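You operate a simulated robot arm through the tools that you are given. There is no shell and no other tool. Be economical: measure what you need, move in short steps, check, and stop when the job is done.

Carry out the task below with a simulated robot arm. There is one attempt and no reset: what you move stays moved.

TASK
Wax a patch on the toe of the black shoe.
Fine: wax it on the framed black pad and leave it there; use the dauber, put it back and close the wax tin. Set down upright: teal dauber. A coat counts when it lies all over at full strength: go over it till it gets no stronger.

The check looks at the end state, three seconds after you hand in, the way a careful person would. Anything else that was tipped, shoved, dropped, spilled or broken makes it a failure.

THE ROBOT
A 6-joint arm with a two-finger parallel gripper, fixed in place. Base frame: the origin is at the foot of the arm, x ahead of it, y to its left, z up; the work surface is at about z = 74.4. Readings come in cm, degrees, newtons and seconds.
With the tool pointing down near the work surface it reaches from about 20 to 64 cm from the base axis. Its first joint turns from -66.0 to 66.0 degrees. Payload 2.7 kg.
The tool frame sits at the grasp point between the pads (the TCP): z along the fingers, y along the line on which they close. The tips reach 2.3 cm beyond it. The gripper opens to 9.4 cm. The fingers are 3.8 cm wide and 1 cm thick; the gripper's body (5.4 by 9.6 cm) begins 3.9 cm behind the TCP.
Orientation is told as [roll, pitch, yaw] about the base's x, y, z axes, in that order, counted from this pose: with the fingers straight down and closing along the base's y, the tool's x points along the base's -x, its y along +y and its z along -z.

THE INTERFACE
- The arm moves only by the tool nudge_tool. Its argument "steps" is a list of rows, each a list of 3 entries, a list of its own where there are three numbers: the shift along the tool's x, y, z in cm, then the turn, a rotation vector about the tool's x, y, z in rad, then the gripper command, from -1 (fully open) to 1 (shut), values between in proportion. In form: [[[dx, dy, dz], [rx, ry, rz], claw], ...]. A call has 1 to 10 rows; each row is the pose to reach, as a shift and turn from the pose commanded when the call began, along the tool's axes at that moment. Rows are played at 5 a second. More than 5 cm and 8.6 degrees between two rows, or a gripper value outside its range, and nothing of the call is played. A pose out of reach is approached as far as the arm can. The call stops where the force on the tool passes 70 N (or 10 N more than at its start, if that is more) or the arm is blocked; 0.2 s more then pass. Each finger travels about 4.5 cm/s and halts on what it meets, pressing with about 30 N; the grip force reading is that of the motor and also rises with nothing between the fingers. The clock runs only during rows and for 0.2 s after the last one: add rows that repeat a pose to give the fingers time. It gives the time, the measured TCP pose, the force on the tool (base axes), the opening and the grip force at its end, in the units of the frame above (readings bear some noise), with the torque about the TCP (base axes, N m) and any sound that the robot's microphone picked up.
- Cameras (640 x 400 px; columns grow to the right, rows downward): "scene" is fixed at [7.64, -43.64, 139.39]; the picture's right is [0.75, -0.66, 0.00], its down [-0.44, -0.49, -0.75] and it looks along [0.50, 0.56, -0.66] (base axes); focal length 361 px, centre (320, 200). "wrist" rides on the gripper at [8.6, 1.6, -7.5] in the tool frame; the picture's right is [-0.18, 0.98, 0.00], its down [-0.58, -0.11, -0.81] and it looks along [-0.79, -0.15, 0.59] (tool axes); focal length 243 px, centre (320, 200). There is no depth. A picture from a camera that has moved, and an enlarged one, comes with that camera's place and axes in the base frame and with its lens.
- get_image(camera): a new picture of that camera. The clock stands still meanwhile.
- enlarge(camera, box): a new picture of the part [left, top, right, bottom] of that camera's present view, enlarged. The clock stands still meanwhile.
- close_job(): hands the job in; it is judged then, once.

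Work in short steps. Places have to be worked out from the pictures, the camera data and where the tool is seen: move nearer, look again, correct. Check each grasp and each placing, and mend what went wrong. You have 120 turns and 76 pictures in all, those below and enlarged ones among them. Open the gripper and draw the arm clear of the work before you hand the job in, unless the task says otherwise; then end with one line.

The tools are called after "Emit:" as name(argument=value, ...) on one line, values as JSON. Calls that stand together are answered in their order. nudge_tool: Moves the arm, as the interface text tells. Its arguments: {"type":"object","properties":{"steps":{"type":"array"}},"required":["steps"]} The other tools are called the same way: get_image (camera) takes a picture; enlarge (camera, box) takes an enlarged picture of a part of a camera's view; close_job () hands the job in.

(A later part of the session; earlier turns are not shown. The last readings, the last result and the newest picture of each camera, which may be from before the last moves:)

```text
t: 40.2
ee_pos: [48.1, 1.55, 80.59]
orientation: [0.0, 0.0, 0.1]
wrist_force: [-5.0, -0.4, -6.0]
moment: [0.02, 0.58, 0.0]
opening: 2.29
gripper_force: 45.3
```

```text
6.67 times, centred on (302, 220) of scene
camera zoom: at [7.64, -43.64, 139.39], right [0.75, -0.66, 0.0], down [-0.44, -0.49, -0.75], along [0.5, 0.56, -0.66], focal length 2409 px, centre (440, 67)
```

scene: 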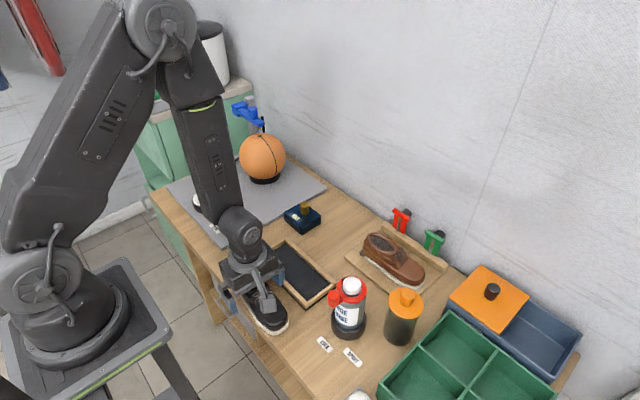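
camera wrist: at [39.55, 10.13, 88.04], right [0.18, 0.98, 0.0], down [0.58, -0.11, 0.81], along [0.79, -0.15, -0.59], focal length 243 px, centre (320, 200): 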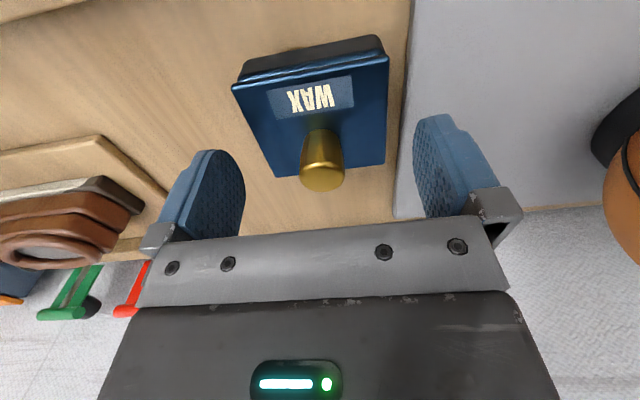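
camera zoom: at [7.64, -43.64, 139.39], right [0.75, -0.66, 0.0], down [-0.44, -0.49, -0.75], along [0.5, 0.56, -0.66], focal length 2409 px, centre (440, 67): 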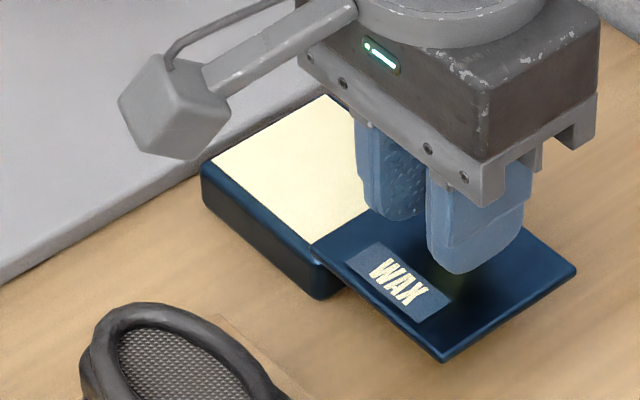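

The tin is open, with wax exposed at about y 5–12. Releasing the knob and raising.

Emit:
nudge_tool(steps=[[[0, 0, 0], [0, 0, 0], 0.3], [[0, 0, 0], [0, 0, 0], 0.0], [[0, 0, 0], [0, 0, 0], 0.0], [[0, 0, -3], [0, 0, 0], 0.0], [[0, 0, -7], [0, 0, 0], -0.5], [[0, 0, -11], [0, 0, 0], -1], [[0, 0, -11], [0, 0, 0], -1]])

Emit:
enlarge(camera="wrist", box=[200, 0, 440, 160])

```text
t: 41.8
ee_pos: [48.09, 1.77, 91.72]
orientation: [0.1, 0.0, 0.0]
wrist_force: [0.5, -0.4, -0.2]
moment: [-0.01, -0.01, -0.02]
opening: 9.43
gripper_force: 0.1
```

```text
2.50 times, centred on (320, 80) of wrist
camera zoom: at [39.35, 3.34, 99.25], right [0.18, 0.98, 0.0], down [0.58, -0.11, 0.81], along [0.79, -0.15, -0.59], focal length 606 px, centre (320, 500)
```

zoom: 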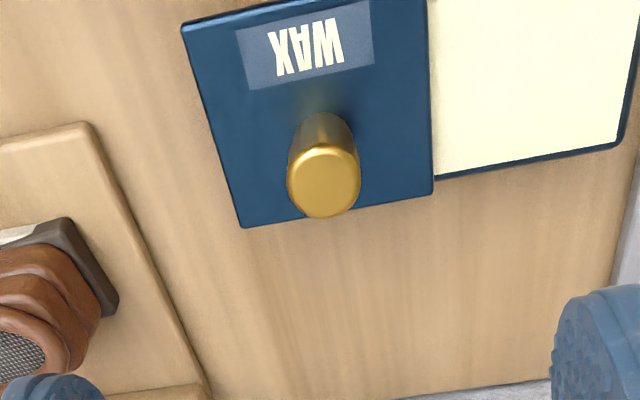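

Tin open; wax spans about x 44.8–50.5, y 5.4–11.7. Now above the dauber at (29.0,9.6).

Emit:
nudge_tool(steps=[[[4.5, 1.8, 0], [0, 0, 0], -1], [[9, 3.6, 0], [0, 0, 0], -1], [[13.5, 5.4, 0], [0, 0, 0], -1], [[18, 7.4, 2], [0, 0, 0], -1], [[19.1, 7.9, 5], [0, 0, 0], -1], [[19.1, 7.9, 5], [0, 0, 0], -1]])

Emit:
get_image(camera="wrist")

```text
refused: row 4 steps farther than a row can; nothing moved
```

```text
36 pictures are left
camera wrist: at [39.35, 3.34, 99.25], right [0.18, 0.98, 0.0], down [0.58, -0.11, 0.81], along [0.79, -0.15, -0.59], focal length 243 px, centre (320, 200)
```

wrist: 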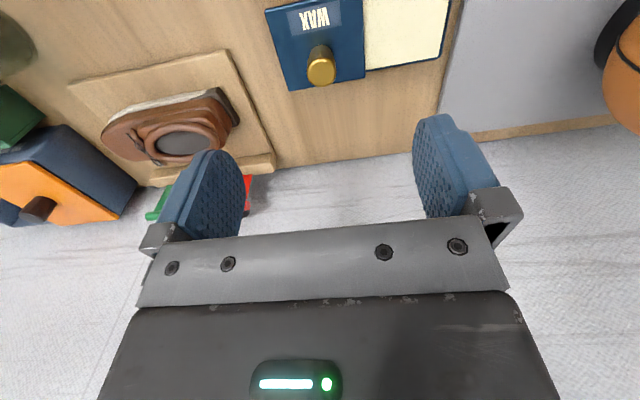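

The move was refused for a too-long step; repeating with shorter rows.

Emit:
nudge_tool(steps=[[[4, 1.6, 0], [0, 0, 0], -1], [[8, 3.2, 0], [0, 0, 0], -1], [[12, 4.8, 0], [0, 0, 0], -1], [[16, 6.4, 1], [0, 0, 0], -1], [[19.1, 7.9, 3], [0, 0, 0], -1], [[19.1, 7.9, 5], [0, 0, 0], -1], [[19.1, 7.9, 5], [0, 0, 0], -1]])

Emit:
get_image(camera="wrist")

```text
t: 43.4
ee_pos: [29.03, 9.59, 86.48]
orientation: [0.1, -0.1, 0.0]
wrist_force: [0.0, 0.9, -0.7]
moment: [-0.02, 0.0, 0.0]
opening: 9.43
gripper_force: 0.1
```

```text
35 pictures are left
camera wrist: at [20.32, 11.18, 94.07], right [0.18, 0.98, 0.0], down [0.58, -0.11, 0.81], along [0.79, -0.15, -0.59], focal length 243 px, centre (320, 200)
```

wrist: 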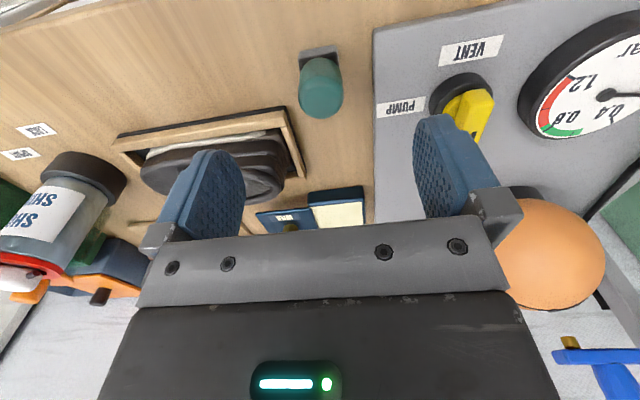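

The dauber centre is ≈(28.8,9.65). Narrowing the fingers and lowering around the teal handle to z≈78.9.

Emit:
nudge_tool(steps=[[[0.2, 0, 1.5], [0, 0, 0], -0.4], [[0.2, 0, 3.5], [0, 0, 0], -0.4], [[0.2, 0, 5.5], [0, 0, 0], -0.4], [[0.2, 0, 7], [0, 0, 0], -0.4], [[0.2, 0, 7.6], [0, 0, 0], -0.4], [[0.2, 0, 7.6], [0, 0, 0], -0.4]])

Emit:
enlarge(camera="wrist", box=[220, 20, 420, 220])

```text
t: 44.8
ee_pos: [28.73, 9.52, 78.91]
orientation: [-0.1, 0.0, 0.0]
wrist_force: [-0.4, 0.2, -0.9]
moment: [0.01, 0.0, -0.02]
opening: 6.56
gripper_force: 0.2
```

```text
2.00 times, centred on (320, 120) of wrist
camera zoom: at [20.12, 11.19, 86.5], right [0.18, 0.98, 0.0], down [0.58, -0.11, 0.81], along [0.79, -0.15, -0.59], focal length 485 px, centre (320, 360)
```

zoom: 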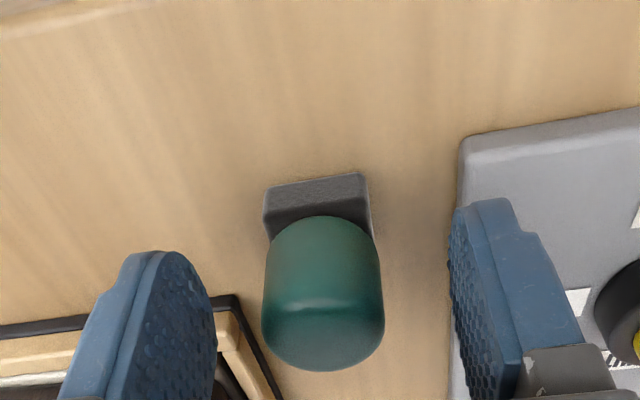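

The handle sits between the fingers, centred near the TCP. Closing.

Emit:
nudge_tool(steps=[[[0, 0, 0], [0, 0, 0], 0], [[0, 0, 0], [0, 0, 0], 0.3], [[0, 0, 0], [0, 0, 0], 0.7], [[0, 0, 0], [0, 0, 0], 0.7], [[0, 0, 0], [0, 0, 0], 0.7]])

Emit:
nudge_tool(steps=[[[0, 0, -1], [0, 0, 0], 0.7], [[0, 0, -3], [0, 0, 0], 0.7], [[0, 0, -6], [0, 0, 0], 0.7], [[0, 0, -8], [0, 0, 0], 0.7], [[0, 0, -8], [0, 0, 0], 0.7]])

Emit:
enlarge(camera="scene", box=[200, 180, 340, 300])

```text
t: 46.0
ee_pos: [28.78, 9.62, 78.97]
orientation: [-0.1, -0.1, 0.1]
wrist_force: [-0.6, 0.6, 0.0]
moment: [-0.01, 0.0, -0.01]
opening: 3.07
gripper_force: 30.2
```

```text
t: 47.2
ee_pos: [28.67, 9.6, 87.06]
orientation: [0.1, 0.0, 0.0]
wrist_force: [0.1, 0.1, -1.0]
moment: [0.0, 0.01, 0.0]
opening: 3.09
gripper_force: 29.9
```

```text
3.33 times, centred on (270, 240) of scene
camera zoom: at [7.64, -43.64, 139.39], right [0.75, -0.66, 0.0], down [-0.44, -0.49, -0.75], along [0.5, 0.56, -0.66], focal length 1204 px, centre (487, 67)
```

zoom: 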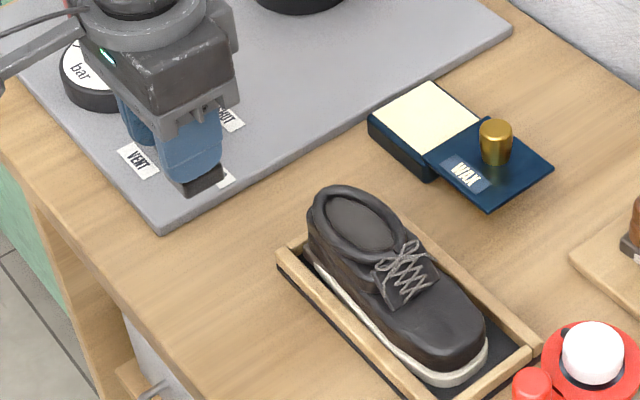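

Dauber lifted with its gray pad foot (bottom = TCP−4.55). Moving over the wax at (47.7,8.7).

Emit:
nudge_tool(steps=[[[-4, -0.2, 0], [0, 0, 0], 0.7], [[-8, -0.4, 0], [0, 0, 0], 0.7], [[-12, -0.6, 0], [0, 0, 0], 0.7], [[-16, -0.8, 0], [0, 0, 0], 0.7], [[-19, -0.8, 1], [0, 0, 0], 0.7], [[-19, -0.8, 4], [0, 0, 0], 0.7], [[-19, -0.8, 4], [0, 0, 0], 0.7]])

Emit:
enlarge(camera="scene", box=[262, 180, 342, 240])

```text
t: 48.8
ee_pos: [47.86, 8.82, 83.15]
orientation: [0.0, 0.0, 0.0]
wrist_force: [0.4, -0.5, -0.9]
moment: [-0.01, -0.01, 0.03]
opening: 3.07
gripper_force: 30.8
```

```text
6.67 times, centred on (302, 210) of scene
camera zoom: at [7.64, -43.64, 139.39], right [0.75, -0.66, 0.0], down [-0.44, -0.49, -0.75], along [0.5, 0.56, -0.66], focal length 2409 px, centre (440, 133)
```

zoom: 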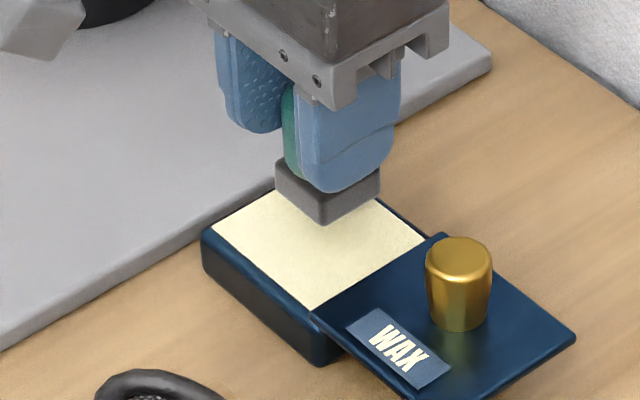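

Foot is over the wax. Lowering gently in small steps until contact.

Emit:
nudge_tool(steps=[[[0, 0, 0.6], [0, 0, 0], 0.7], [[0, 0, 1.0], [0, 0, 0], 0.7], [[0, 0, 1.3], [0, 0, 0], 0.7], [[0, 0, 1.5], [0, 0, 0], 0.7], [[0, 0, 1.5], [0, 0, 0], 0.7]])

```text
t: 50.0
ee_pos: [47.82, 8.89, 81.49]
orientation: [0.1, 0.0, 0.0]
wrist_force: [1.0, -0.1, -0.9]
moment: [0.01, 0.03, -0.01]
opening: 3.08
gripper_force: 29.8
```

Emit:
nudge_tool(steps=[[[0, 0, 0.15], [0, 0, 0], 0.7], [[0, 0, 0.3], [0, 0, 0], 0.7], [[0, 0, 0.45], [0, 0, 0], 0.7], [[0, 0, 0.45], [0, 0, 0], 0.7]])

```text
t: 51.0
ee_pos: [47.95, 8.89, 81.1]
orientation: [0.0, -0.4, 0.0]
wrist_force: [-2.0, -2.1, 23.1]
moment: [-0.27, -0.13, -0.01]
opening: 3.07
gripper_force: 30.1
```

Contact at 23 N. Easing slightly and sweeping a bit to load the pad with wax, then lifting.

Emit:
nudge_tool(steps=[[[0, 0, -0.1], [0, 0, 0], 0.7], [[0.5, 0, -0.1], [0, 0, 0], 0.7], [[0.5, 0.5, -0.1], [0, 0, 0], 0.7], [[-0.5, 0.5, -0.1], [0, 0, 0], 0.7], [[-0.5, -0.5, -0.1], [0, 0, 0], 0.7], [[0.5, -0.5, -0.1], [0, 0, 0], 0.7], [[0, 0, -0.1], [0, 0, 0], 0.7], [[0, 0, -0.1], [0, 0, 0], 0.7]])

Emit:
nudge_tool(steps=[[[0, 0, -1], [0, 0, 0], 0.7], [[0, 0, -4], [0, 0, 0], 0.7], [[0, 0, -7], [0, 0, 0], 0.7], [[0, 0, -7], [0, 0, 0], 0.7]])

Emit:
enlarge(camera="scene", box=[262, 165, 342, 225])

```text
t: 52.8
ee_pos: [47.78, 8.91, 81.1]
orientation: [-0.1, 0.1, -0.1]
wrist_force: [0.4, -0.3, -1.0]
moment: [0.02, 0.01, -0.01]
opening: 3.07
gripper_force: 30.0
```

```text
t: 53.8
ee_pos: [47.97, 8.76, 88.13]
orientation: [0.0, 0.0, 0.0]
wrist_force: [0.8, -0.2, -1.2]
moment: [0.01, -0.03, 0.01]
opening: 3.05
gripper_force: 29.9
```

```text
6.67 times, centred on (302, 195) of scene
camera zoom: at [7.64, -43.64, 139.39], right [0.75, -0.66, 0.0], down [-0.44, -0.49, -0.75], along [0.5, 0.56, -0.66], focal length 2409 px, centre (440, 233)
```

zoom: 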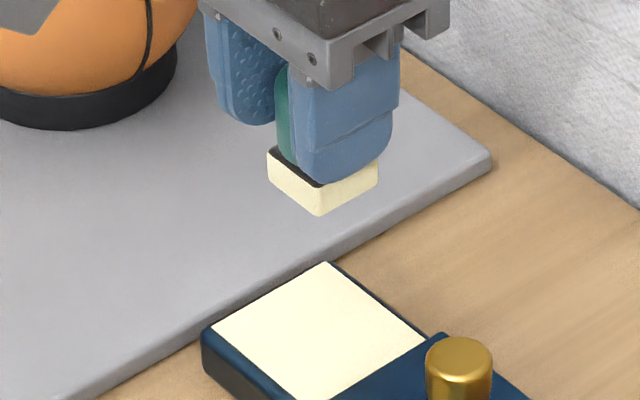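

The foot is fully coated with wax. Toe patch is about (35.8,−8.2); moving there at height, yaw unchanged to stay clear of the bottle.

Emit:
nudge_tool(steps=[[[2, -3, -2], [0, 0, 0], 0.7], [[4.4, -6, -2], [0, 0, 0], 0.7], [[6.8, -9, -2], [0, 0, 0], 0.7], [[9.2, -12, -2], [0, 0, 0], 0.7], [[11, -15, -2], [0, 0, 0], 0.7], [[12.1, -17, 0], [0, 0, 0], 0.7], [[12.1, -17, 2], [0, 0, 0], 0.7], [[12.1, -17, 2], [0, 0, 0], 0.7]])

Emit:
enlarge(camera="scene", box=[265, 215, 345, 295])

Emit:
get_image(camera="wrist")

```text
t: 55.6
ee_pos: [35.58, -8.31, 86.19]
orientation: [0.0, 0.0, 0.0]
wrist_force: [-0.1, -0.3, 0.3]
moment: [0.02, 0.01, -0.02]
opening: 3.09
gripper_force: 30.5
```

```text
5.00 times, centred on (305, 255) of scene
camera zoom: at [7.64, -43.64, 139.39], right [0.75, -0.66, 0.0], down [-0.44, -0.49, -0.75], along [0.5, 0.56, -0.66], focal length 1807 px, centre (395, -75)
```

zoom: 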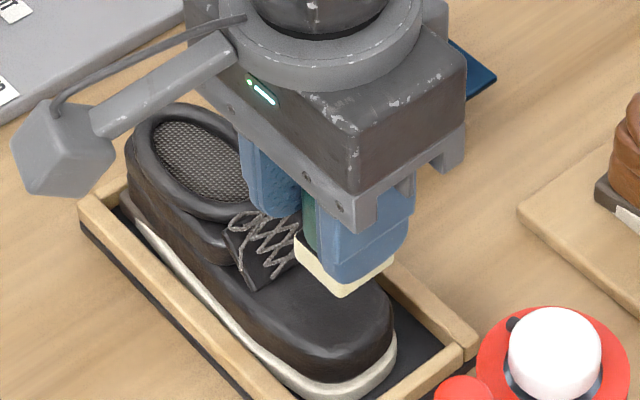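

```text
29 pictures are left
camera wrist: at [26.98, -6.61, 93.69], right [0.18, 0.98, 0.0], down [0.58, -0.11, 0.81], along [0.79, -0.15, -0.59], focal length 243 px, centre (320, 200)
```

wrist: 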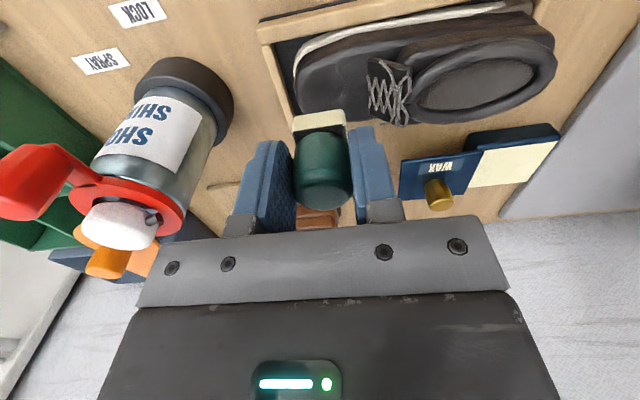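

The foot hovers ~3 cm above the toe cap; landing point should shift ~+0.6 in y. Lowering gradually until contact.

Emit:
nudge_tool(steps=[[[0, 0.6, 1], [0, 0, 0], 0.7], [[0, 0.6, 2], [0, 0, 0], 0.7], [[0, 0.6, 2.5], [0, 0, 0], 0.7], [[0, 0.6, 2.5], [0, 0, 0], 0.7]])

Emit:
enlarge(camera="scene", box=[285, 235, 345, 295])

```text
t: 56.6
ee_pos: [35.73, -7.55, 83.52]
orientation: [0.0, -0.1, 0.0]
wrist_force: [1.1, -0.6, -1.1]
moment: [0.0, -0.03, 0.0]
opening: 3.1
gripper_force: 30.1
```

```text
6.67 times, centred on (315, 265) of scene
camera zoom: at [7.64, -43.64, 139.39], right [0.75, -0.66, 0.0], down [-0.44, -0.49, -0.75], along [0.5, 0.56, -0.66], focal length 2409 px, centre (353, -233)
```

zoom: 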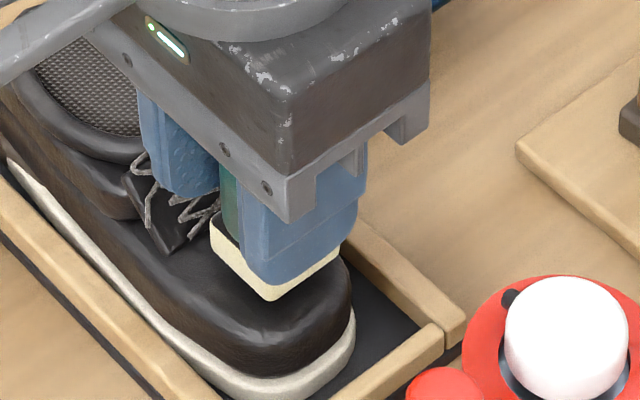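

Near contact; the +y finger is close to the laces, so I shift −0.4 in y and continue down in small steps.

Emit:
nudge_tool(steps=[[[0, -0.4, 0], [0, 0, 0], 0.7], [[0, -0.4, 0.3], [0, 0, 0], 0.7], [[0, -0.4, 0.6], [0, 0, 0], 0.7], [[0, -0.4, 0.6], [0, 0, 0], 0.7]])

Emit:
nudge_tool(steps=[[[0, 0, 0.2], [0, 0, 0], 0.7], [[0, 0, 0.4], [0, 0, 0], 0.7], [[0, 0, 0.4], [0, 0, 0], 0.7]])

```text
t: 57.6
ee_pos: [35.82, -8.03, 83.09]
orientation: [0.0, 0.0, 0.0]
wrist_force: [-0.3, 0.0, -0.7]
moment: [0.0, 0.01, -0.01]
opening: 3.09
gripper_force: 30.0
```

```text
t: 58.4
ee_pos: [35.85, -8.08, 82.76]
orientation: [-0.1, -0.1, 0.0]
wrist_force: [-3.2, 1.8, 20.4]
moment: [0.28, -0.09, 0.07]
opening: 3.08
gripper_force: 29.9
```

Contact at 20 N, on the rear edge of the foot (toe slopes forward). Easing slightly and rubbing with small strokes.

Emit:
nudge_tool(steps=[[[0.6, 0, -0.1], [0, 0, 0], 0.7], [[-0.6, 0, -0.1], [0, 0, 0], 0.7], [[0.6, -0.3, -0.05], [0, 0, 0], 0.7], [[-0.6, -0.3, -0.05], [0, 0, 0], 0.7], [[0.6, -0.6, 0], [0, 0, 0], 0.7], [[-0.6, -0.6, 0], [0, 0, 0], 0.7], [[0, -0.6, 0.05], [0, 0, 0], 0.7], [[0, 0, -0.05], [0, 0, 0], 0.7]])

Emit:
nudge_tool(steps=[[[0, 0, -2], [0, 0, 0], 0.7], [[4, 0, -4], [0, 0, 0], 0.7], [[7, 3, -4], [0, 0, 0], 0.7], [[9, 6, -4], [0, 0, 0], 0.7], [[9, 6, -4], [0, 0, 0], 0.7]])

Emit:
enlarge(camera="scene", box=[265, 225, 345, 295])

```text
t: 60.2
ee_pos: [35.62, -7.99, 82.88]
orientation: [0.0, 0.1, 0.0]
wrist_force: [-0.1, -0.8, -0.5]
moment: [0.02, -0.05, 0.0]
opening: 3.07
gripper_force: 30.6
```

```text
t: 61.4
ee_pos: [26.65, -2.02, 86.74]
orientation: [0.1, 0.0, -0.1]
wrist_force: [0.2, -0.2, 0.2]
moment: [-0.02, 0.01, -0.01]
opening: 3.08
gripper_force: 30.1
```

```text
5.71 times, centred on (305, 260) of scene
camera zoom: at [7.64, -43.64, 139.39], right [0.75, -0.66, 0.0], down [-0.44, -0.49, -0.75], along [0.5, 0.56, -0.66], focal length 2065 px, centre (406, -143)
```

zoom: 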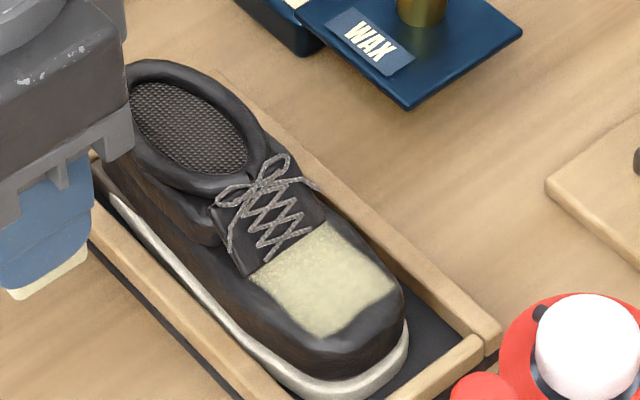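

A wax patch is forming but is speckled, not full strength. Returning for a second pass with firmer contact over the whole patch.

Emit:
nudge_tool(steps=[[[-2, -3, 0], [0, 0, 0], 0.7], [[-5, -6, 0], [0, 0, 0], 0.7], [[-9, -5.8, 0.5], [0, 0, 0], 0.7], [[-9.2, -5.8, 3.5], [0, 0, 0], 0.7], [[-9.2, -5.8, 3.5], [0, 0, 0], 0.7]])

Emit:
nudge_tool(steps=[[[0, 0, 0.6], [0, 0, 0], 0.7], [[0.7, 0, 0.6], [0, 0, 0], 0.7], [[-0.7, 0, 0.6], [0, 0, 0], 0.7], [[-0.7, -0.3, 0.65], [0, 0, 0], 0.7], [[0.7, -0.3, 0.65], [0, 0, 0], 0.7], [[0.7, -0.6, 0.75], [0, 0, 0], 0.7], [[-0.7, -0.6, 0.75], [0, 0, 0], 0.7], [[-0.7, -0.9, 0.85], [0, 0, 0], 0.7], [[0.7, -0.9, 0.85], [0, 0, 0], 0.7], [[0.7, -0.9, 0.85], [0, 0, 0], 0.7]])

```text
t: 62.6
ee_pos: [35.81, -7.68, 83.22]
orientation: [0.0, 0.0, 0.0]
wrist_force: [-0.4, -0.1, 0.0]
moment: [0.0, -0.03, -0.02]
opening: 3.08
gripper_force: 29.8
```

```text
t: 64.8
ee_pos: [35.22, -8.78, 82.37]
orientation: [0.0, 0.0, -0.1]
wrist_force: [4.6, -0.7, 9.8]
moment: [0.09, -0.34, -0.01]
opening: 3.09
gripper_force: 30.2
```

Good rubbing contact at 10 N. Another pass going back, then lift and look.

Emit:
nudge_tool(steps=[[[-1.4, 0, 0], [0, 0, 0], 0.7], [[-1.4, 0.3, -0.1], [0, 0, 0], 0.7], [[0, 0.3, -0.1], [0, 0, 0], 0.7], [[0, 0.6, -0.2], [0, 0, 0], 0.7], [[-1.4, 0.6, -0.2], [0, 0, 0], 0.7], [[-1.4, 1.1, -0.25], [0, 0, 0], 0.7], [[0, 1.1, -0.25], [0, 0, 0], 0.7], [[-0.7, 1.1, -0.25], [0, 0, 0], 0.7]])

Emit:
nudge_tool(steps=[[[0, -0.3, -2], [0, 0, 0], 0.7], [[4, 0, -4], [0, 0, 0], 0.7], [[7, 3, -4], [0, 0, 0], 0.7], [[9, 6, -4], [0, 0, 0], 0.7], [[9, 6, -4], [0, 0, 0], 0.7]])

Emit:
enlarge(camera="scene", box=[265, 225, 345, 295])

```text
t: 66.6
ee_pos: [35.94, -7.58, 82.57]
orientation: [0.0, -0.1, 0.1]
wrist_force: [-0.1, -0.3, 0.2]
moment: [0.0, 0.01, -0.01]
opening: 3.07
gripper_force: 30.3
```

```text
t: 67.8
ee_pos: [26.89, -1.37, 86.57]
orientation: [0.0, 0.0, 0.0]
wrist_force: [0.5, 0.1, -0.4]
moment: [0.02, 0.0, 0.01]
opening: 3.04
gripper_force: 29.9
```

```text
5.71 times, centred on (305, 260) of scene
camera zoom: at [7.64, -43.64, 139.39], right [0.75, -0.66, 0.0], down [-0.44, -0.49, -0.75], along [0.5, 0.56, -0.66], focal length 2065 px, centre (406, -143)
```

zoom: 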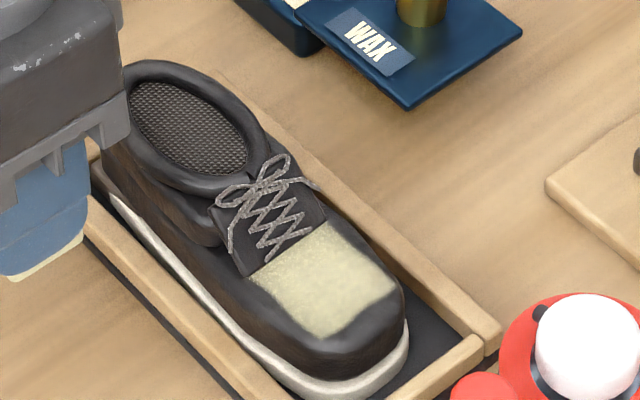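

The patch looks similar to before. Zooming in tighter to judge its strength.

Emit:
enlarge(camera="scene", box=[294, 248, 322, 270])

```text
16.00 times, centred on (308, 259) of scene
camera zoom: at [7.64, -43.64, 139.39], right [0.75, -0.66, 0.0], down [-0.44, -0.49, -0.75], along [0.5, 0.56, -0.66], focal length 5782 px, centre (512, -744)
```

zoom: 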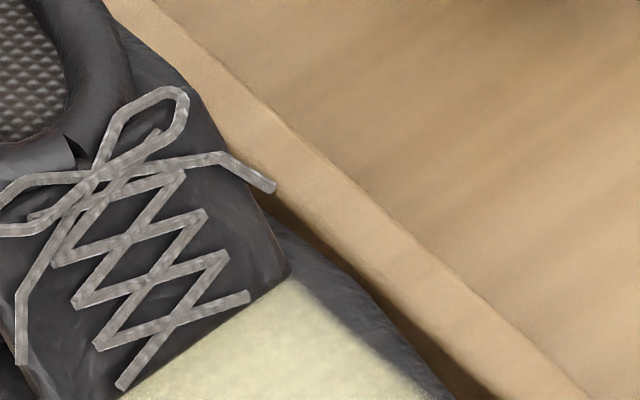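

Emit:
enlarge(camera="scene", box=[286, 262, 324, 286])

```text
16.00 times, centred on (305, 274) of scene
camera zoom: at [7.64, -43.64, 139.39], right [0.75, -0.66, 0.0], down [-0.44, -0.49, -0.75], along [0.5, 0.56, -0.66], focal length 5782 px, centre (560, -984)
```

zoom: 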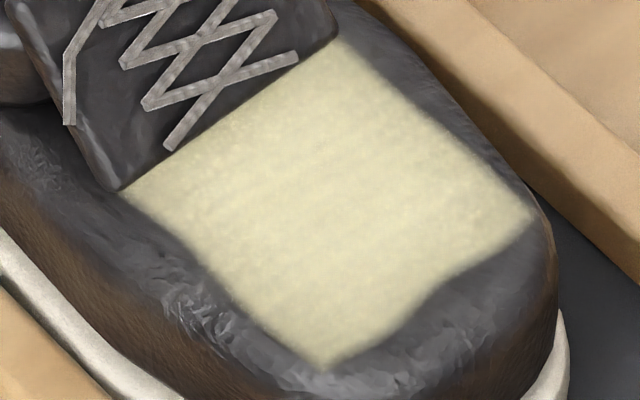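

The patch is now quite even, somewhat duller than the tin's wax. I'll reload the dauber and go over it again to make sure it gets no stronger.

Emit:
nudge_tool(steps=[[[-4, 2, -2], [0, 0, 0], 0.7], [[-8, 4, -2], [0, 0, 0], 0.7], [[-12, 6, -2], [0, 0, 0], 0.7], [[-16, 8, -2], [0, 0, 0], 0.7], [[-19.5, 10.2, -1], [0, 0, 0], 0.7], [[-20.9, 10.2, 2], [0, 0, 0], 0.7], [[-20.9, 10.2, 4.5], [0, 0, 0], 0.7], [[-20.9, 10.2, 4.5], [0, 0, 0], 0.7]])

Emit:
nudge_tool(steps=[[[0, 0, 0.4], [0, 0, 0], 0.7], [[0, 0, 0.7], [0, 0, 0], 0.7], [[0, 0, 1.0], [0, 0, 0], 0.7], [[0, 0, 1.2], [0, 0, 0], 0.7], [[0, 0, 1.2], [0, 0, 0], 0.7]])

```text
t: 69.6
ee_pos: [47.85, 8.67, 81.95]
orientation: [0.1, 0.0, 0.0]
wrist_force: [-1.0, -0.8, -0.8]
moment: [-0.01, 0.0, 0.0]
opening: 3.08
gripper_force: 30.6
```

```text
t: 70.8
ee_pos: [47.81, 8.64, 80.88]
orientation: [0.0, 0.0, 0.0]
wrist_force: [0.0, -0.5, -0.3]
moment: [-0.01, 0.0, 0.02]
opening: 3.08
gripper_force: 30.0
```

No contact yet (the dauber slid up slightly in the grip). A bit lower.

Emit:
nudge_tool(steps=[[[0, 0, 0.15], [0, 0, 0], 0.7], [[0, 0, 0.25], [0, 0, 0], 0.7], [[0, 0, 0.25], [0, 0, 0], 0.7]])

```text
t: 71.6
ee_pos: [47.77, 8.51, 80.61]
orientation: [0.0, 0.1, 0.0]
wrist_force: [-0.9, -0.2, -0.6]
moment: [0.0, 0.01, 0.0]
opening: 3.08
gripper_force: 29.8
```

Emit:
nudge_tool(steps=[[[0, 0, 0.15], [0, 0, 0], 0.7], [[0, 0, 0.3], [0, 0, 0], 0.7], [[0, 0, 0.3], [0, 0, 0], 0.7]])

Emit:
enlarge(camera="scene", box=[262, 180, 342, 240])

```text
t: 72.4
ee_pos: [47.93, 8.54, 80.46]
orientation: [0.0, -0.2, 0.0]
wrist_force: [-2.9, 0.6, 16.1]
moment: [0.18, -0.01, 0.1]
opening: 3.08
gripper_force: 30.4
```

```text
6.67 times, centred on (302, 210) of scene
camera zoom: at [7.6, -43.65, 139.39], right [0.75, -0.66, 0.0], down [-0.44, -0.49, -0.75], along [0.5, 0.56, -0.66], focal length 2409 px, centre (440, 133)
```

zoom: 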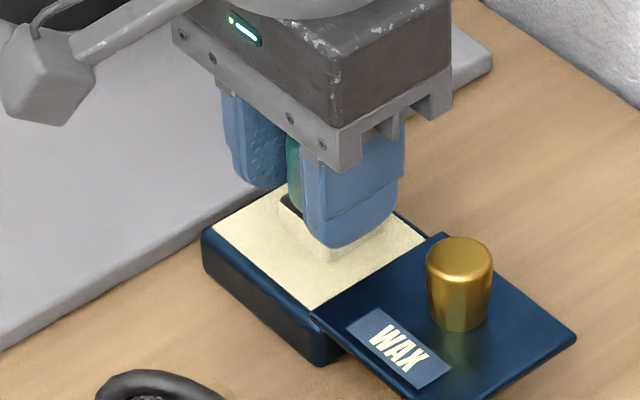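

Loaded again (16 N contact). Lifting and returning above the toe.

Emit:
nudge_tool(steps=[[[0, 0, -2], [0, 0, 0], 0.7], [[0, 0, -6], [0, 0, 0], 0.7], [[1, -1.5, -9.5], [0, 0, 0], 0.7], [[3.4, -4.5, -9.5], [0, 0, 0], 0.7], [[6, -8, -9.5], [0, 0, 0], 0.7], [[8.5, -11.5, -9.5], [0, 0, 0], 0.7], [[11, -14.5, -8.5], [0, 0, 0], 0.7], [[12, -16.3, -5.5], [0, 0, 0], 0.7], [[12, -16.3, -2.5], [0, 0, 0], 0.7], [[12, -16.3, -2.5], [0, 0, 0], 0.7]])

Emit:
nudge_tool(steps=[[[0, 0, 0.3], [0, 0, 0], 0.7], [[0, 0, 0.6], [0, 0, 0], 0.7], [[0, 0, 0.6], [0, 0, 0], 0.7]])

```text
t: 74.6
ee_pos: [35.75, -7.72, 82.86]
orientation: [0.0, -0.1, 0.0]
wrist_force: [0.5, -0.1, -0.9]
moment: [0.02, 0.01, -0.02]
opening: 3.08
gripper_force: 29.8
```

```text
t: 75.4
ee_pos: [35.86, -7.8, 82.3]
orientation: [0.0, -0.1, 0.1]
wrist_force: [0.1, 0.0, 2.3]
moment: [0.01, -0.03, 0.02]
opening: 3.09
gripper_force: 30.0
```

Just touching at 82.3. Rubbing with a little more pressure, back and forth over the patch.

Emit:
nudge_tool(steps=[[[0, 0, 0.15], [0, 0, 0], 0.7], [[0.7, 0, 0.15], [0, 0, 0], 0.7], [[-0.9, 0, 0.15], [0, 0, 0], 0.7], [[-0.9, -0.4, 0.2], [0, 0, 0], 0.7], [[0.7, -0.4, 0.2], [0, 0, 0], 0.7], [[0.7, -0.8, 0.3], [0, 0, 0], 0.7], [[-0.9, -0.8, 0.3], [0, 0, 0], 0.7], [[-0.9, -1.1, 0.4], [0, 0, 0], 0.7], [[0.7, -1.1, 0.4], [0, 0, 0], 0.7], [[0, -1.1, 0.4], [0, 0, 0], 0.7]])

Emit:
nudge_tool(steps=[[[0.7, 0.3, -0.1], [0, 0, 0], 0.7], [[-0.9, 0.3, -0.1], [0, 0, 0], 0.7], [[-0.9, 0.7, -0.15], [0, 0, 0], 0.7], [[0.7, 0.7, -0.15], [0, 0, 0], 0.7], [[0.7, 1.1, -0.2], [0, 0, 0], 0.7], [[-0.9, 1.1, -0.2], [0, 0, 0], 0.7], [[-0.9, 1.4, -0.2], [0, 0, 0], 0.7], [[0.7, 1.4, -0.2], [0, 0, 0], 0.7], [[0, 1.4, -0.2], [0, 0, 0], 0.7]])

Emit:
nudge_tool(steps=[[[0, -0.3, -2], [0, 0, 0], 0.7], [[4, 0, -4], [0, 0, 0], 0.7], [[7, 3, -4], [0, 0, 0], 0.7], [[9, 6, -4], [0, 0, 0], 0.7], [[9, 6, -4], [0, 0, 0], 0.7]])

Emit:
enlarge(camera="scene", box=[286, 262, 324, 286])

```text
t: 77.6
ee_pos: [35.75, -8.91, 81.97]
orientation: [0.0, 0.1, 0.0]
wrist_force: [-11.4, -3.8, 42.3]
moment: [0.04, -0.13, 0.03]
opening: 3.06
gripper_force: 30.2
```

```text
t: 79.6
ee_pos: [35.83, -7.41, 82.0]
orientation: [0.0, 0.2, 0.0]
wrist_force: [-3.8, -1.3, 9.7]
moment: [-0.11, -0.03, -0.01]
opening: 3.06
gripper_force: 29.7
```

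```text
t: 80.8
ee_pos: [26.78, -1.39, 86.05]
orientation: [0.0, 0.0, -0.1]
wrist_force: [-0.2, -0.6, -1.0]
moment: [0.0, 0.0, 0.0]
opening: 3.07
gripper_force: 30.1
```

```text
16.00 times, centred on (305, 274) of scene
camera zoom: at [7.64, -43.64, 139.39], right [0.75, -0.66, 0.0], down [-0.44, -0.49, -0.75], along [0.5, 0.56, -0.66], focal length 5782 px, centre (560, -984)
```

zoom: 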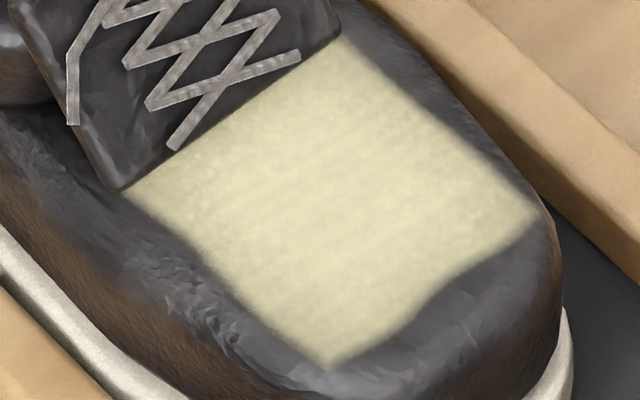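

Nearly identical to the previous look, slightly fuller. One more pass to confirm it's saturated.

Emit:
nudge_tool(steps=[[[-2, -3, 0], [0, 0, 0], 0.7], [[-5, -6, 0], [0, 0, 0], 0.7], [[-9, -5.8, 0.5], [0, 0, 0], 0.7], [[-9, -5.8, 3.5], [0, 0, 0], 0.7], [[-9, -5.8, 4.1], [0, 0, 0], 0.7], [[-9, -5.8, 4.1], [0, 0, 0], 0.7]])

Emit:
nudge_tool(steps=[[[0, 0, 0.15], [0, 0, 0], 0.7], [[0.9, 0, 0.15], [0, 0, 0], 0.7], [[-1.1, 0, 0.15], [0, 0, 0], 0.7], [[-1.1, -0.5, 0.2], [0, 0, 0], 0.7], [[0.9, -0.5, 0.2], [0, 0, 0], 0.7], [[0.9, -1, 0.3], [0, 0, 0], 0.7], [[-1.1, -1, 0.3], [0, 0, 0], 0.7], [[-1.1, -1.5, 0.4], [0, 0, 0], 0.7], [[0.9, -1.5, 0.4], [0, 0, 0], 0.7], [[0, -1.5, 0.4], [0, 0, 0], 0.7]])

Emit:
nudge_tool(steps=[[[0.9, 0.4, -0.05], [0, 0, 0], 0.7], [[-1.1, 0.4, -0.05], [0, 0, 0], 0.7], [[-1.1, 0.9, -0.15], [0, 0, 0], 0.7], [[0.9, 0.9, -0.15], [0, 0, 0], 0.7], [[0.9, 1.4, -0.25], [0, 0, 0], 0.7], [[-1.1, 1.4, -0.25], [0, 0, 0], 0.7], [[-1.1, 1.6, -0.25], [0, 0, 0], 0.7], [[0.9, 1.6, -0.25], [0, 0, 0], 0.7], [[0, 1.6, -0.25], [0, 0, 0], 0.7]])

Emit:
nudge_tool(steps=[[[0, -0.3, -2], [0, 0, 0], 0.7], [[4, 0, -4], [0, 0, 0], 0.7], [[7, 3, -4], [0, 0, 0], 0.7], [[9, 6, -4], [0, 0, 0], 0.7], [[9, 6, -4], [0, 0, 0], 0.7]])

Emit:
enlarge(camera="scene", box=[286, 262, 324, 286])

```text
t: 82.2
ee_pos: [35.93, -7.2, 82.02]
orientation: [0.0, 0.0, 0.0]
wrist_force: [-2.3, 1.6, 9.9]
moment: [0.12, -0.08, 0.03]
opening: 3.07
gripper_force: 29.6
```

```text
t: 83.0
ee_pos: [35.76, -7.2, 81.92]
orientation: [-0.1, 0.7, -0.2]
wrist_force: [-4.7, -0.6, 15.3]
moment: [-0.06, -0.22, -0.01]
opening: 3.05
gripper_force: 30.0
stopped in row 3: the force on the tool passed its limit at 80 N (the readings are from after the stop); the commanded pose is now the measured one
```

```text
t: 85.0
ee_pos: [35.6, -5.7, 82.22]
orientation: [0.2, 1.0, -0.3]
wrist_force: [-2.6, -23.1, 14.5]
moment: [-0.21, 0.07, 0.23]
opening: 3.08
gripper_force: 30.6
```

```text
t: 86.2
ee_pos: [26.93, 0.45, 86.24]
orientation: [0.2, 0.8, -0.3]
wrist_force: [0.1, 0.1, -0.8]
moment: [0.0, -0.02, -0.01]
opening: 3.07
gripper_force: 30.0
```

```text
16.00 times, centred on (305, 274) of scene
camera zoom: at [7.64, -43.64, 139.39], right [0.75, -0.66, 0.0], down [-0.44, -0.49, -0.75], along [0.5, 0.56, -0.66], focal length 5782 px, centre (560, -984)
```

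zoom: 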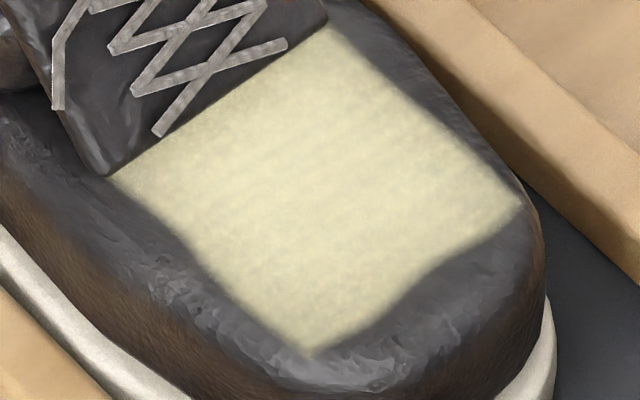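

The patch gets no stronger, even all over. One stroke ran into a force limit and pushed the shoe a couple of mm toward the heel; checking that everything is still in order.

Emit:
get_image(camera="scene")

Emit:
enlarge(camera="scene", box=[200, 200, 340, 310])

Emit:
enlarge(camera="wrist", box=[100, 0, 480, 220])

```text
20 pictures are left
```

scene: 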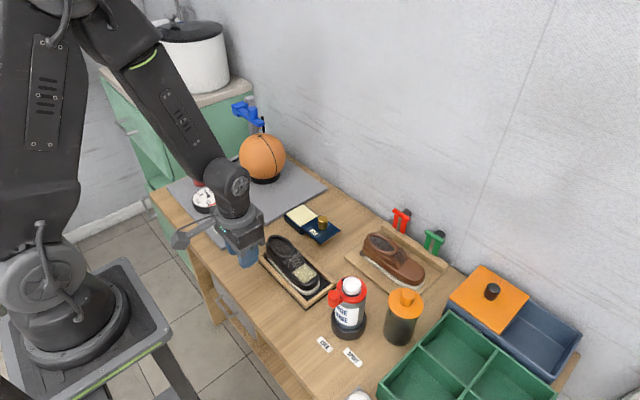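

```text
3.64 times, centred on (270, 255) of scene
camera zoom: at [7.64, -43.64, 139.39], right [0.75, -0.66, 0.0], down [-0.44, -0.49, -0.75], along [0.5, 0.56, -0.66], focal length 1314 px, centre (502, 0)
```

zoom: 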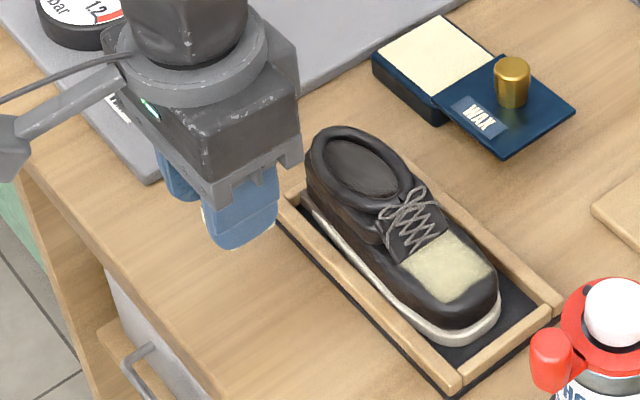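

```text
1.68 times, centred on (290, 110) of wrist
camera zoom: at [18.28, 2.08, 93.94], right [0.19, 0.98, 0.0], down [0.59, -0.11, 0.8], along [0.78, -0.15, -0.6], focal length 409 px, centre (370, 352)
```

zoom: 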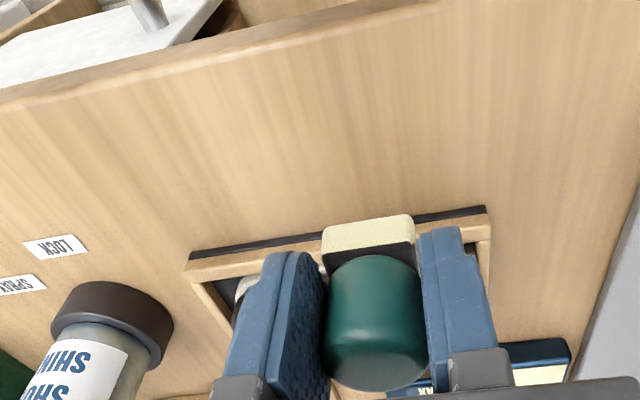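

Shoe remains in the frame. Now returning the dauber to its original place (28.75,9.6), levelling the tool.

Emit:
nudge_tool(steps=[[[-0.6, 3, 0], [0, -0.007, -0.005], 0.7], [[-1.2, 6, 0], [0, -0.014, -0.005], 0.7], [[-1.85, 9.15, 0], [0, -0.014, -0.005], 0.7], [[-1.85, 9.15, 3], [0, -0.014, -0.005], 0.7], [[-1.85, 9.15, 6.5], [0, -0.014, -0.005], 0.7], [[-1.85, 9.15, 7.4], [0, -0.014, -0.005], 0.7], [[-1.85, 9.15, 7.4], [0, -0.014, -0.005], 0.7]])

Emit:
enlarge(camera="scene", box=[200, 210, 280, 270])

Emit:
enlarge(camera="wrist", box=[100, 0, 480, 220])

```text
t: 87.8
ee_pos: [28.79, 9.54, 78.86]
orientation: [0.1, -0.1, 0.2]
wrist_force: [-0.3, 0.2, -0.6]
moment: [0.0, 0.03, 0.02]
opening: 3.06
gripper_force: 30.4
```

```text
6.67 times, centred on (240, 240) of scene
camera zoom: at [7.64, -43.64, 139.39], right [0.75, -0.66, 0.0], down [-0.44, -0.49, -0.75], along [0.5, 0.56, -0.66], focal length 2409 px, centre (853, -67)
```

zoom: 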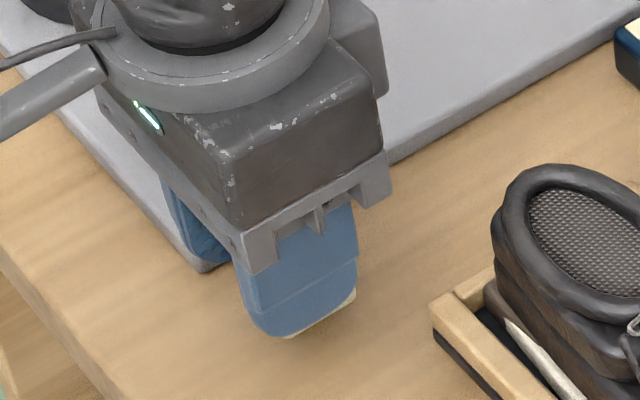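

```text
1.68 times, centred on (290, 110) of wrist
camera zoom: at [19.95, 11.17, 86.4], right [0.18, 0.98, 0.0], down [0.58, -0.11, 0.81], along [0.79, -0.15, -0.59], focal length 409 px, centre (370, 352)
```

zoom: 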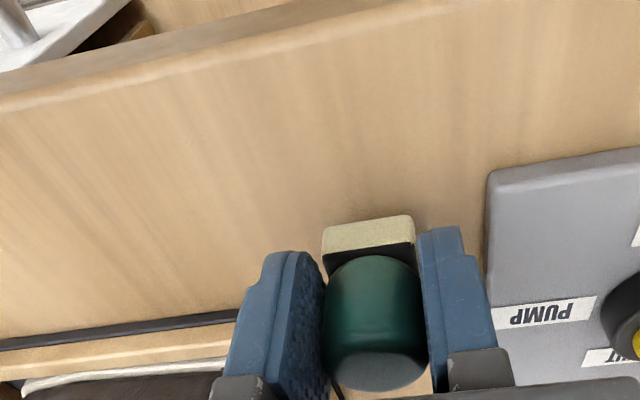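

Foot about 0.8 cm above the table. Lowering slowly to contact.

Emit:
nudge_tool(steps=[[[0, 0, 0.2], [0, 0, 0], 0.7], [[0, 0, 0.4], [0, 0, 0], 0.7], [[0, 0, 0.5], [0, 0, 0], 0.7], [[0, 0, 0.6], [0, 0, 0], 0.7], [[0, 0, 0.6], [0, 0, 0], 0.7]])

```text
t: 89.0
ee_pos: [28.64, 9.59, 78.19]
orientation: [0.1, 0.1, 0.3]
wrist_force: [-0.4, 0.2, -1.0]
moment: [0.04, 0.01, -0.01]
opening: 3.08
gripper_force: 30.0
```

Emit:
nudge_tool(steps=[[[0, 0, 0.1], [0, 0, 0], 0.7], [[0, 0, 0.2], [0, 0, 0], 0.7], [[0, 0, 0.3], [0, 0, 0], 0.7], [[0, 0, 0.3], [0, 0, 0], 0.7]])

```text
t: 90.0
ee_pos: [28.54, 9.51, 77.93]
orientation: [0.1, 0.0, 0.1]
wrist_force: [-0.3, 0.1, -1.5]
moment: [0.0, -0.02, 0.03]
opening: 3.07
gripper_force: 30.0
```

No contact yet; slightly lower.

Emit:
nudge_tool(steps=[[[0, 0, 0.1], [0, 0, 0], 0.7], [[0, 0, 0.2], [0, 0, 0], 0.7], [[0, 0, 0.3], [0, 0, 0], 0.7], [[0, 0, 0.3], [0, 0, 0], 0.7]])

```text
t: 91.0
ee_pos: [28.61, 9.58, 77.77]
orientation: [0.2, -0.1, 0.1]
wrist_force: [-10.4, -3.5, 57.8]
moment: [-0.09, -0.33, -0.09]
opening: 3.05
gripper_force: 29.7
```

Contact with the table. Easing the pressure, then opening slowly.

Emit:
nudge_tool(steps=[[[0, 0, -0.2], [0, 0, 0], 0.7], [[0, 0, -0.2], [0, 0, 0], 0.7]])

Emit:
nudge_tool(steps=[[[0, 0, 0], [0, 0, 0], 0.3], [[0, 0, 0], [0, 0, 0], 0.2], [[0, 0, 0], [0, 0, 0], 0.0], [[0, 0, 0], [0, 0, 0], -0.3], [[0, 0, 0], [0, 0, 0], -0.4], [[0, 0, 0], [0, 0, 0], -0.4]])

Emit:
nudge_tool(steps=[[[0, 0, -2], [0, 0, 0], -0.4], [[0, 0, -5], [0, 0, 0], -0.4], [[0, 0, -9], [0, 0, 0], -0.6], [[0, 0, -13], [0, 0, 0], -1], [[0, 0, -13], [0, 0, 0], -1]])

Emit:
enlarge(camera="wrist", box=[120, 0, 400, 190])

```text
t: 91.6
ee_pos: [28.67, 9.61, 77.87]
orientation: [0.1, 0.1, 0.2]
wrist_force: [0.5, 1.5, 5.3]
moment: [0.14, -0.19, 0.04]
opening: 3.07
gripper_force: 30.1
```

```text
t: 93.0
ee_pos: [28.55, 9.5, 77.85]
orientation: [0.1, 0.0, 0.3]
wrist_force: [0.9, 0.3, 0.3]
moment: [-0.03, -0.01, -0.02]
opening: 6.59
gripper_force: 0.1
```

```text
t: 94.2
ee_pos: [28.72, 9.69, 91.06]
orientation: [0.1, 0.0, 0.2]
wrist_force: [-0.9, -0.5, -0.5]
moment: [0.0, -0.04, 0.03]
opening: 9.41
gripper_force: 0.0
```

```text
2.11 times, centred on (260, 95) of wrist
camera zoom: at [20.0, 11.16, 98.47], right [0.18, 0.98, 0.0], down [0.58, -0.11, 0.81], along [0.79, -0.15, -0.59], focal length 511 px, centre (446, 421)
```

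zoom: 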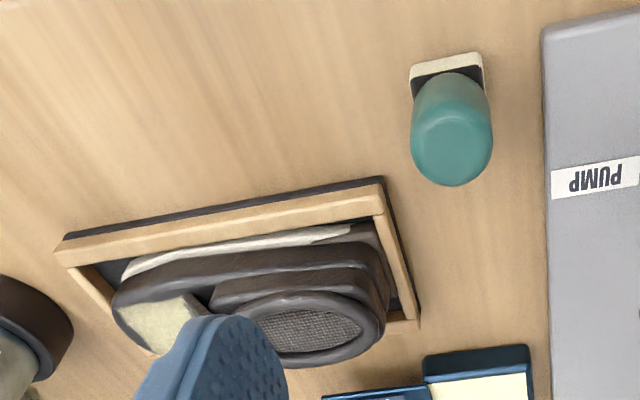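

Dauber upright in its place, shoe inside the frame. Now to the tin knob at (48.1,1.65).

Emit:
nudge_tool(steps=[[[-4, -1.6, 0], [0, 0, 0], -0.5], [[-8, -3.2, 0], [0, 0, 0], -0.4], [[-12, -4.8, 0], [0, 0, 0], -0.4], [[-16, -6.5, 0], [0, 0, 0], -0.4], [[-19.4, -8.05, 0], [0, 0, 0], -0.4], [[-19.4, -8.05, 4], [0, 0, 0], -0.4], [[-19.4, -8.05, 6.5], [0, 0, 0], -0.4], [[-19.4, -8.05, 6.5], [0, 0, 0], -0.4]])

Emit:
get_image(camera="wrist")

```text
t: 96.0
ee_pos: [48.12, 1.69, 84.34]
orientation: [0.1, -0.1, 0.2]
wrist_force: [0.5, 0.2, 1.2]
moment: [-0.01, -0.01, 0.02]
opening: 6.56
gripper_force: 0.0
```

```text
14 pictures are left
camera wrist: at [39.39, 3.15, 91.9], right [0.18, 0.98, 0.0], down [0.58, -0.11, 0.81], along [0.79, -0.15, -0.59], focal length 243 px, centre (320, 200)
```

wrist: 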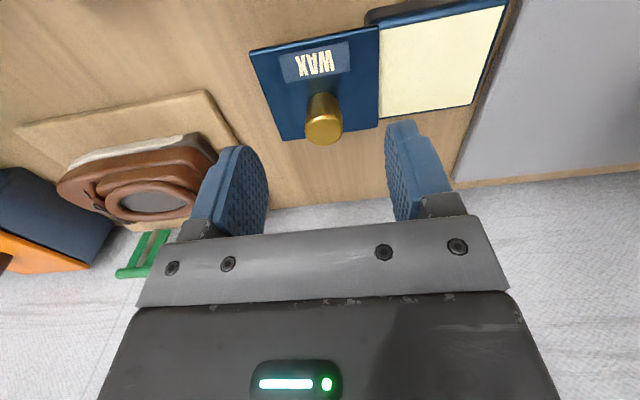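

Knob is centred between the fingers. Descending to z≈80.6 and gripping.

Emit:
nudge_tool(steps=[[[0, 0, 2], [0, 0, 0], -0.4], [[0, 0, 3.7], [0, 0, 0], -0.4], [[0, 0, 3.7], [0, 0, 0], -0.2], [[0, 0, 3.7], [0, 0, 0], 0.2], [[0, 0, 3.7], [0, 0, 0], 0.6], [[0, 0, 3.7], [0, 0, 0], 0.7], [[0, 0, 3.7], [0, 0, 0], 0.7]])

Emit:
nudge_tool(steps=[[[0, 0.7, 0], [0, 0, 0], 0.7], [[0, 1.4, 0], [0, 0, 0], 0.7], [[0, 2.1, 0], [0, 0, 0], 0.7], [[0, 2.8, 0], [0, 0, 0], 0.7], [[0, 3.5, 0], [0, 0, 0], 0.7], [[0, 3.5, 0], [0, 0, 0], 0.7]])

```text
t: 97.6
ee_pos: [48.06, 1.6, 80.71]
orientation: [0.1, 0.0, 0.3]
wrist_force: [0.8, 0.3, -3.3]
moment: [-0.04, -0.04, 0.02]
opening: 2.29
gripper_force: 45.0
```

```text
t: 99.0
ee_pos: [48.0, 5.13, 80.84]
orientation: [0.1, 0.0, 0.2]
wrist_force: [-2.9, 0.0, 2.2]
moment: [-0.04, 0.25, -0.02]
opening: 2.31
gripper_force: 44.2
```

Sliding freely. Continuing to the closed stop near y≈8.5.

Emit:
nudge_tool(steps=[[[0, 0.7, 0], [0, 0, 0], 0.7], [[0, 1.4, 0], [0, 0, 0], 0.7], [[0, 2.1, 0], [0, 0, 0], 0.7], [[0, 2.8, 0], [0, 0, 0], 0.7], [[0, 3.2, 0], [0, 0, 0], 0.7], [[0, 3.4, 0], [0, 0, 0], 0.7], [[0, 3.55, 0], [0, 0, 0], 0.7], [[0, 3.55, 0], [0, 0, 0], 0.7]])

Emit:
enlarge(camera="scene", box=[270, 190, 334, 240])

```text
t: 100.8
ee_pos: [48.0, 8.55, 80.7]
orientation: [0.1, 0.0, 0.2]
wrist_force: [3.6, -6.7, -4.0]
moment: [-0.13, -0.11, -0.04]
opening: 2.3
gripper_force: 45.2
```

```text
8.00 times, centred on (302, 215) of scene
camera zoom: at [7.65, -43.65, 139.39], right [0.75, -0.66, 0.0], down [-0.44, -0.49, -0.75], along [0.5, 0.56, -0.66], focal length 2891 px, centre (464, 80)
```

zoom: 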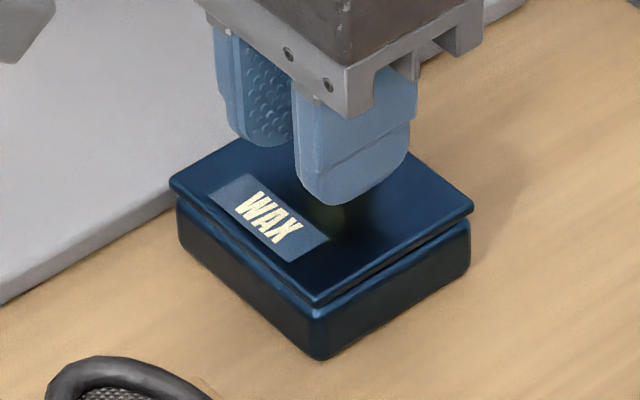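

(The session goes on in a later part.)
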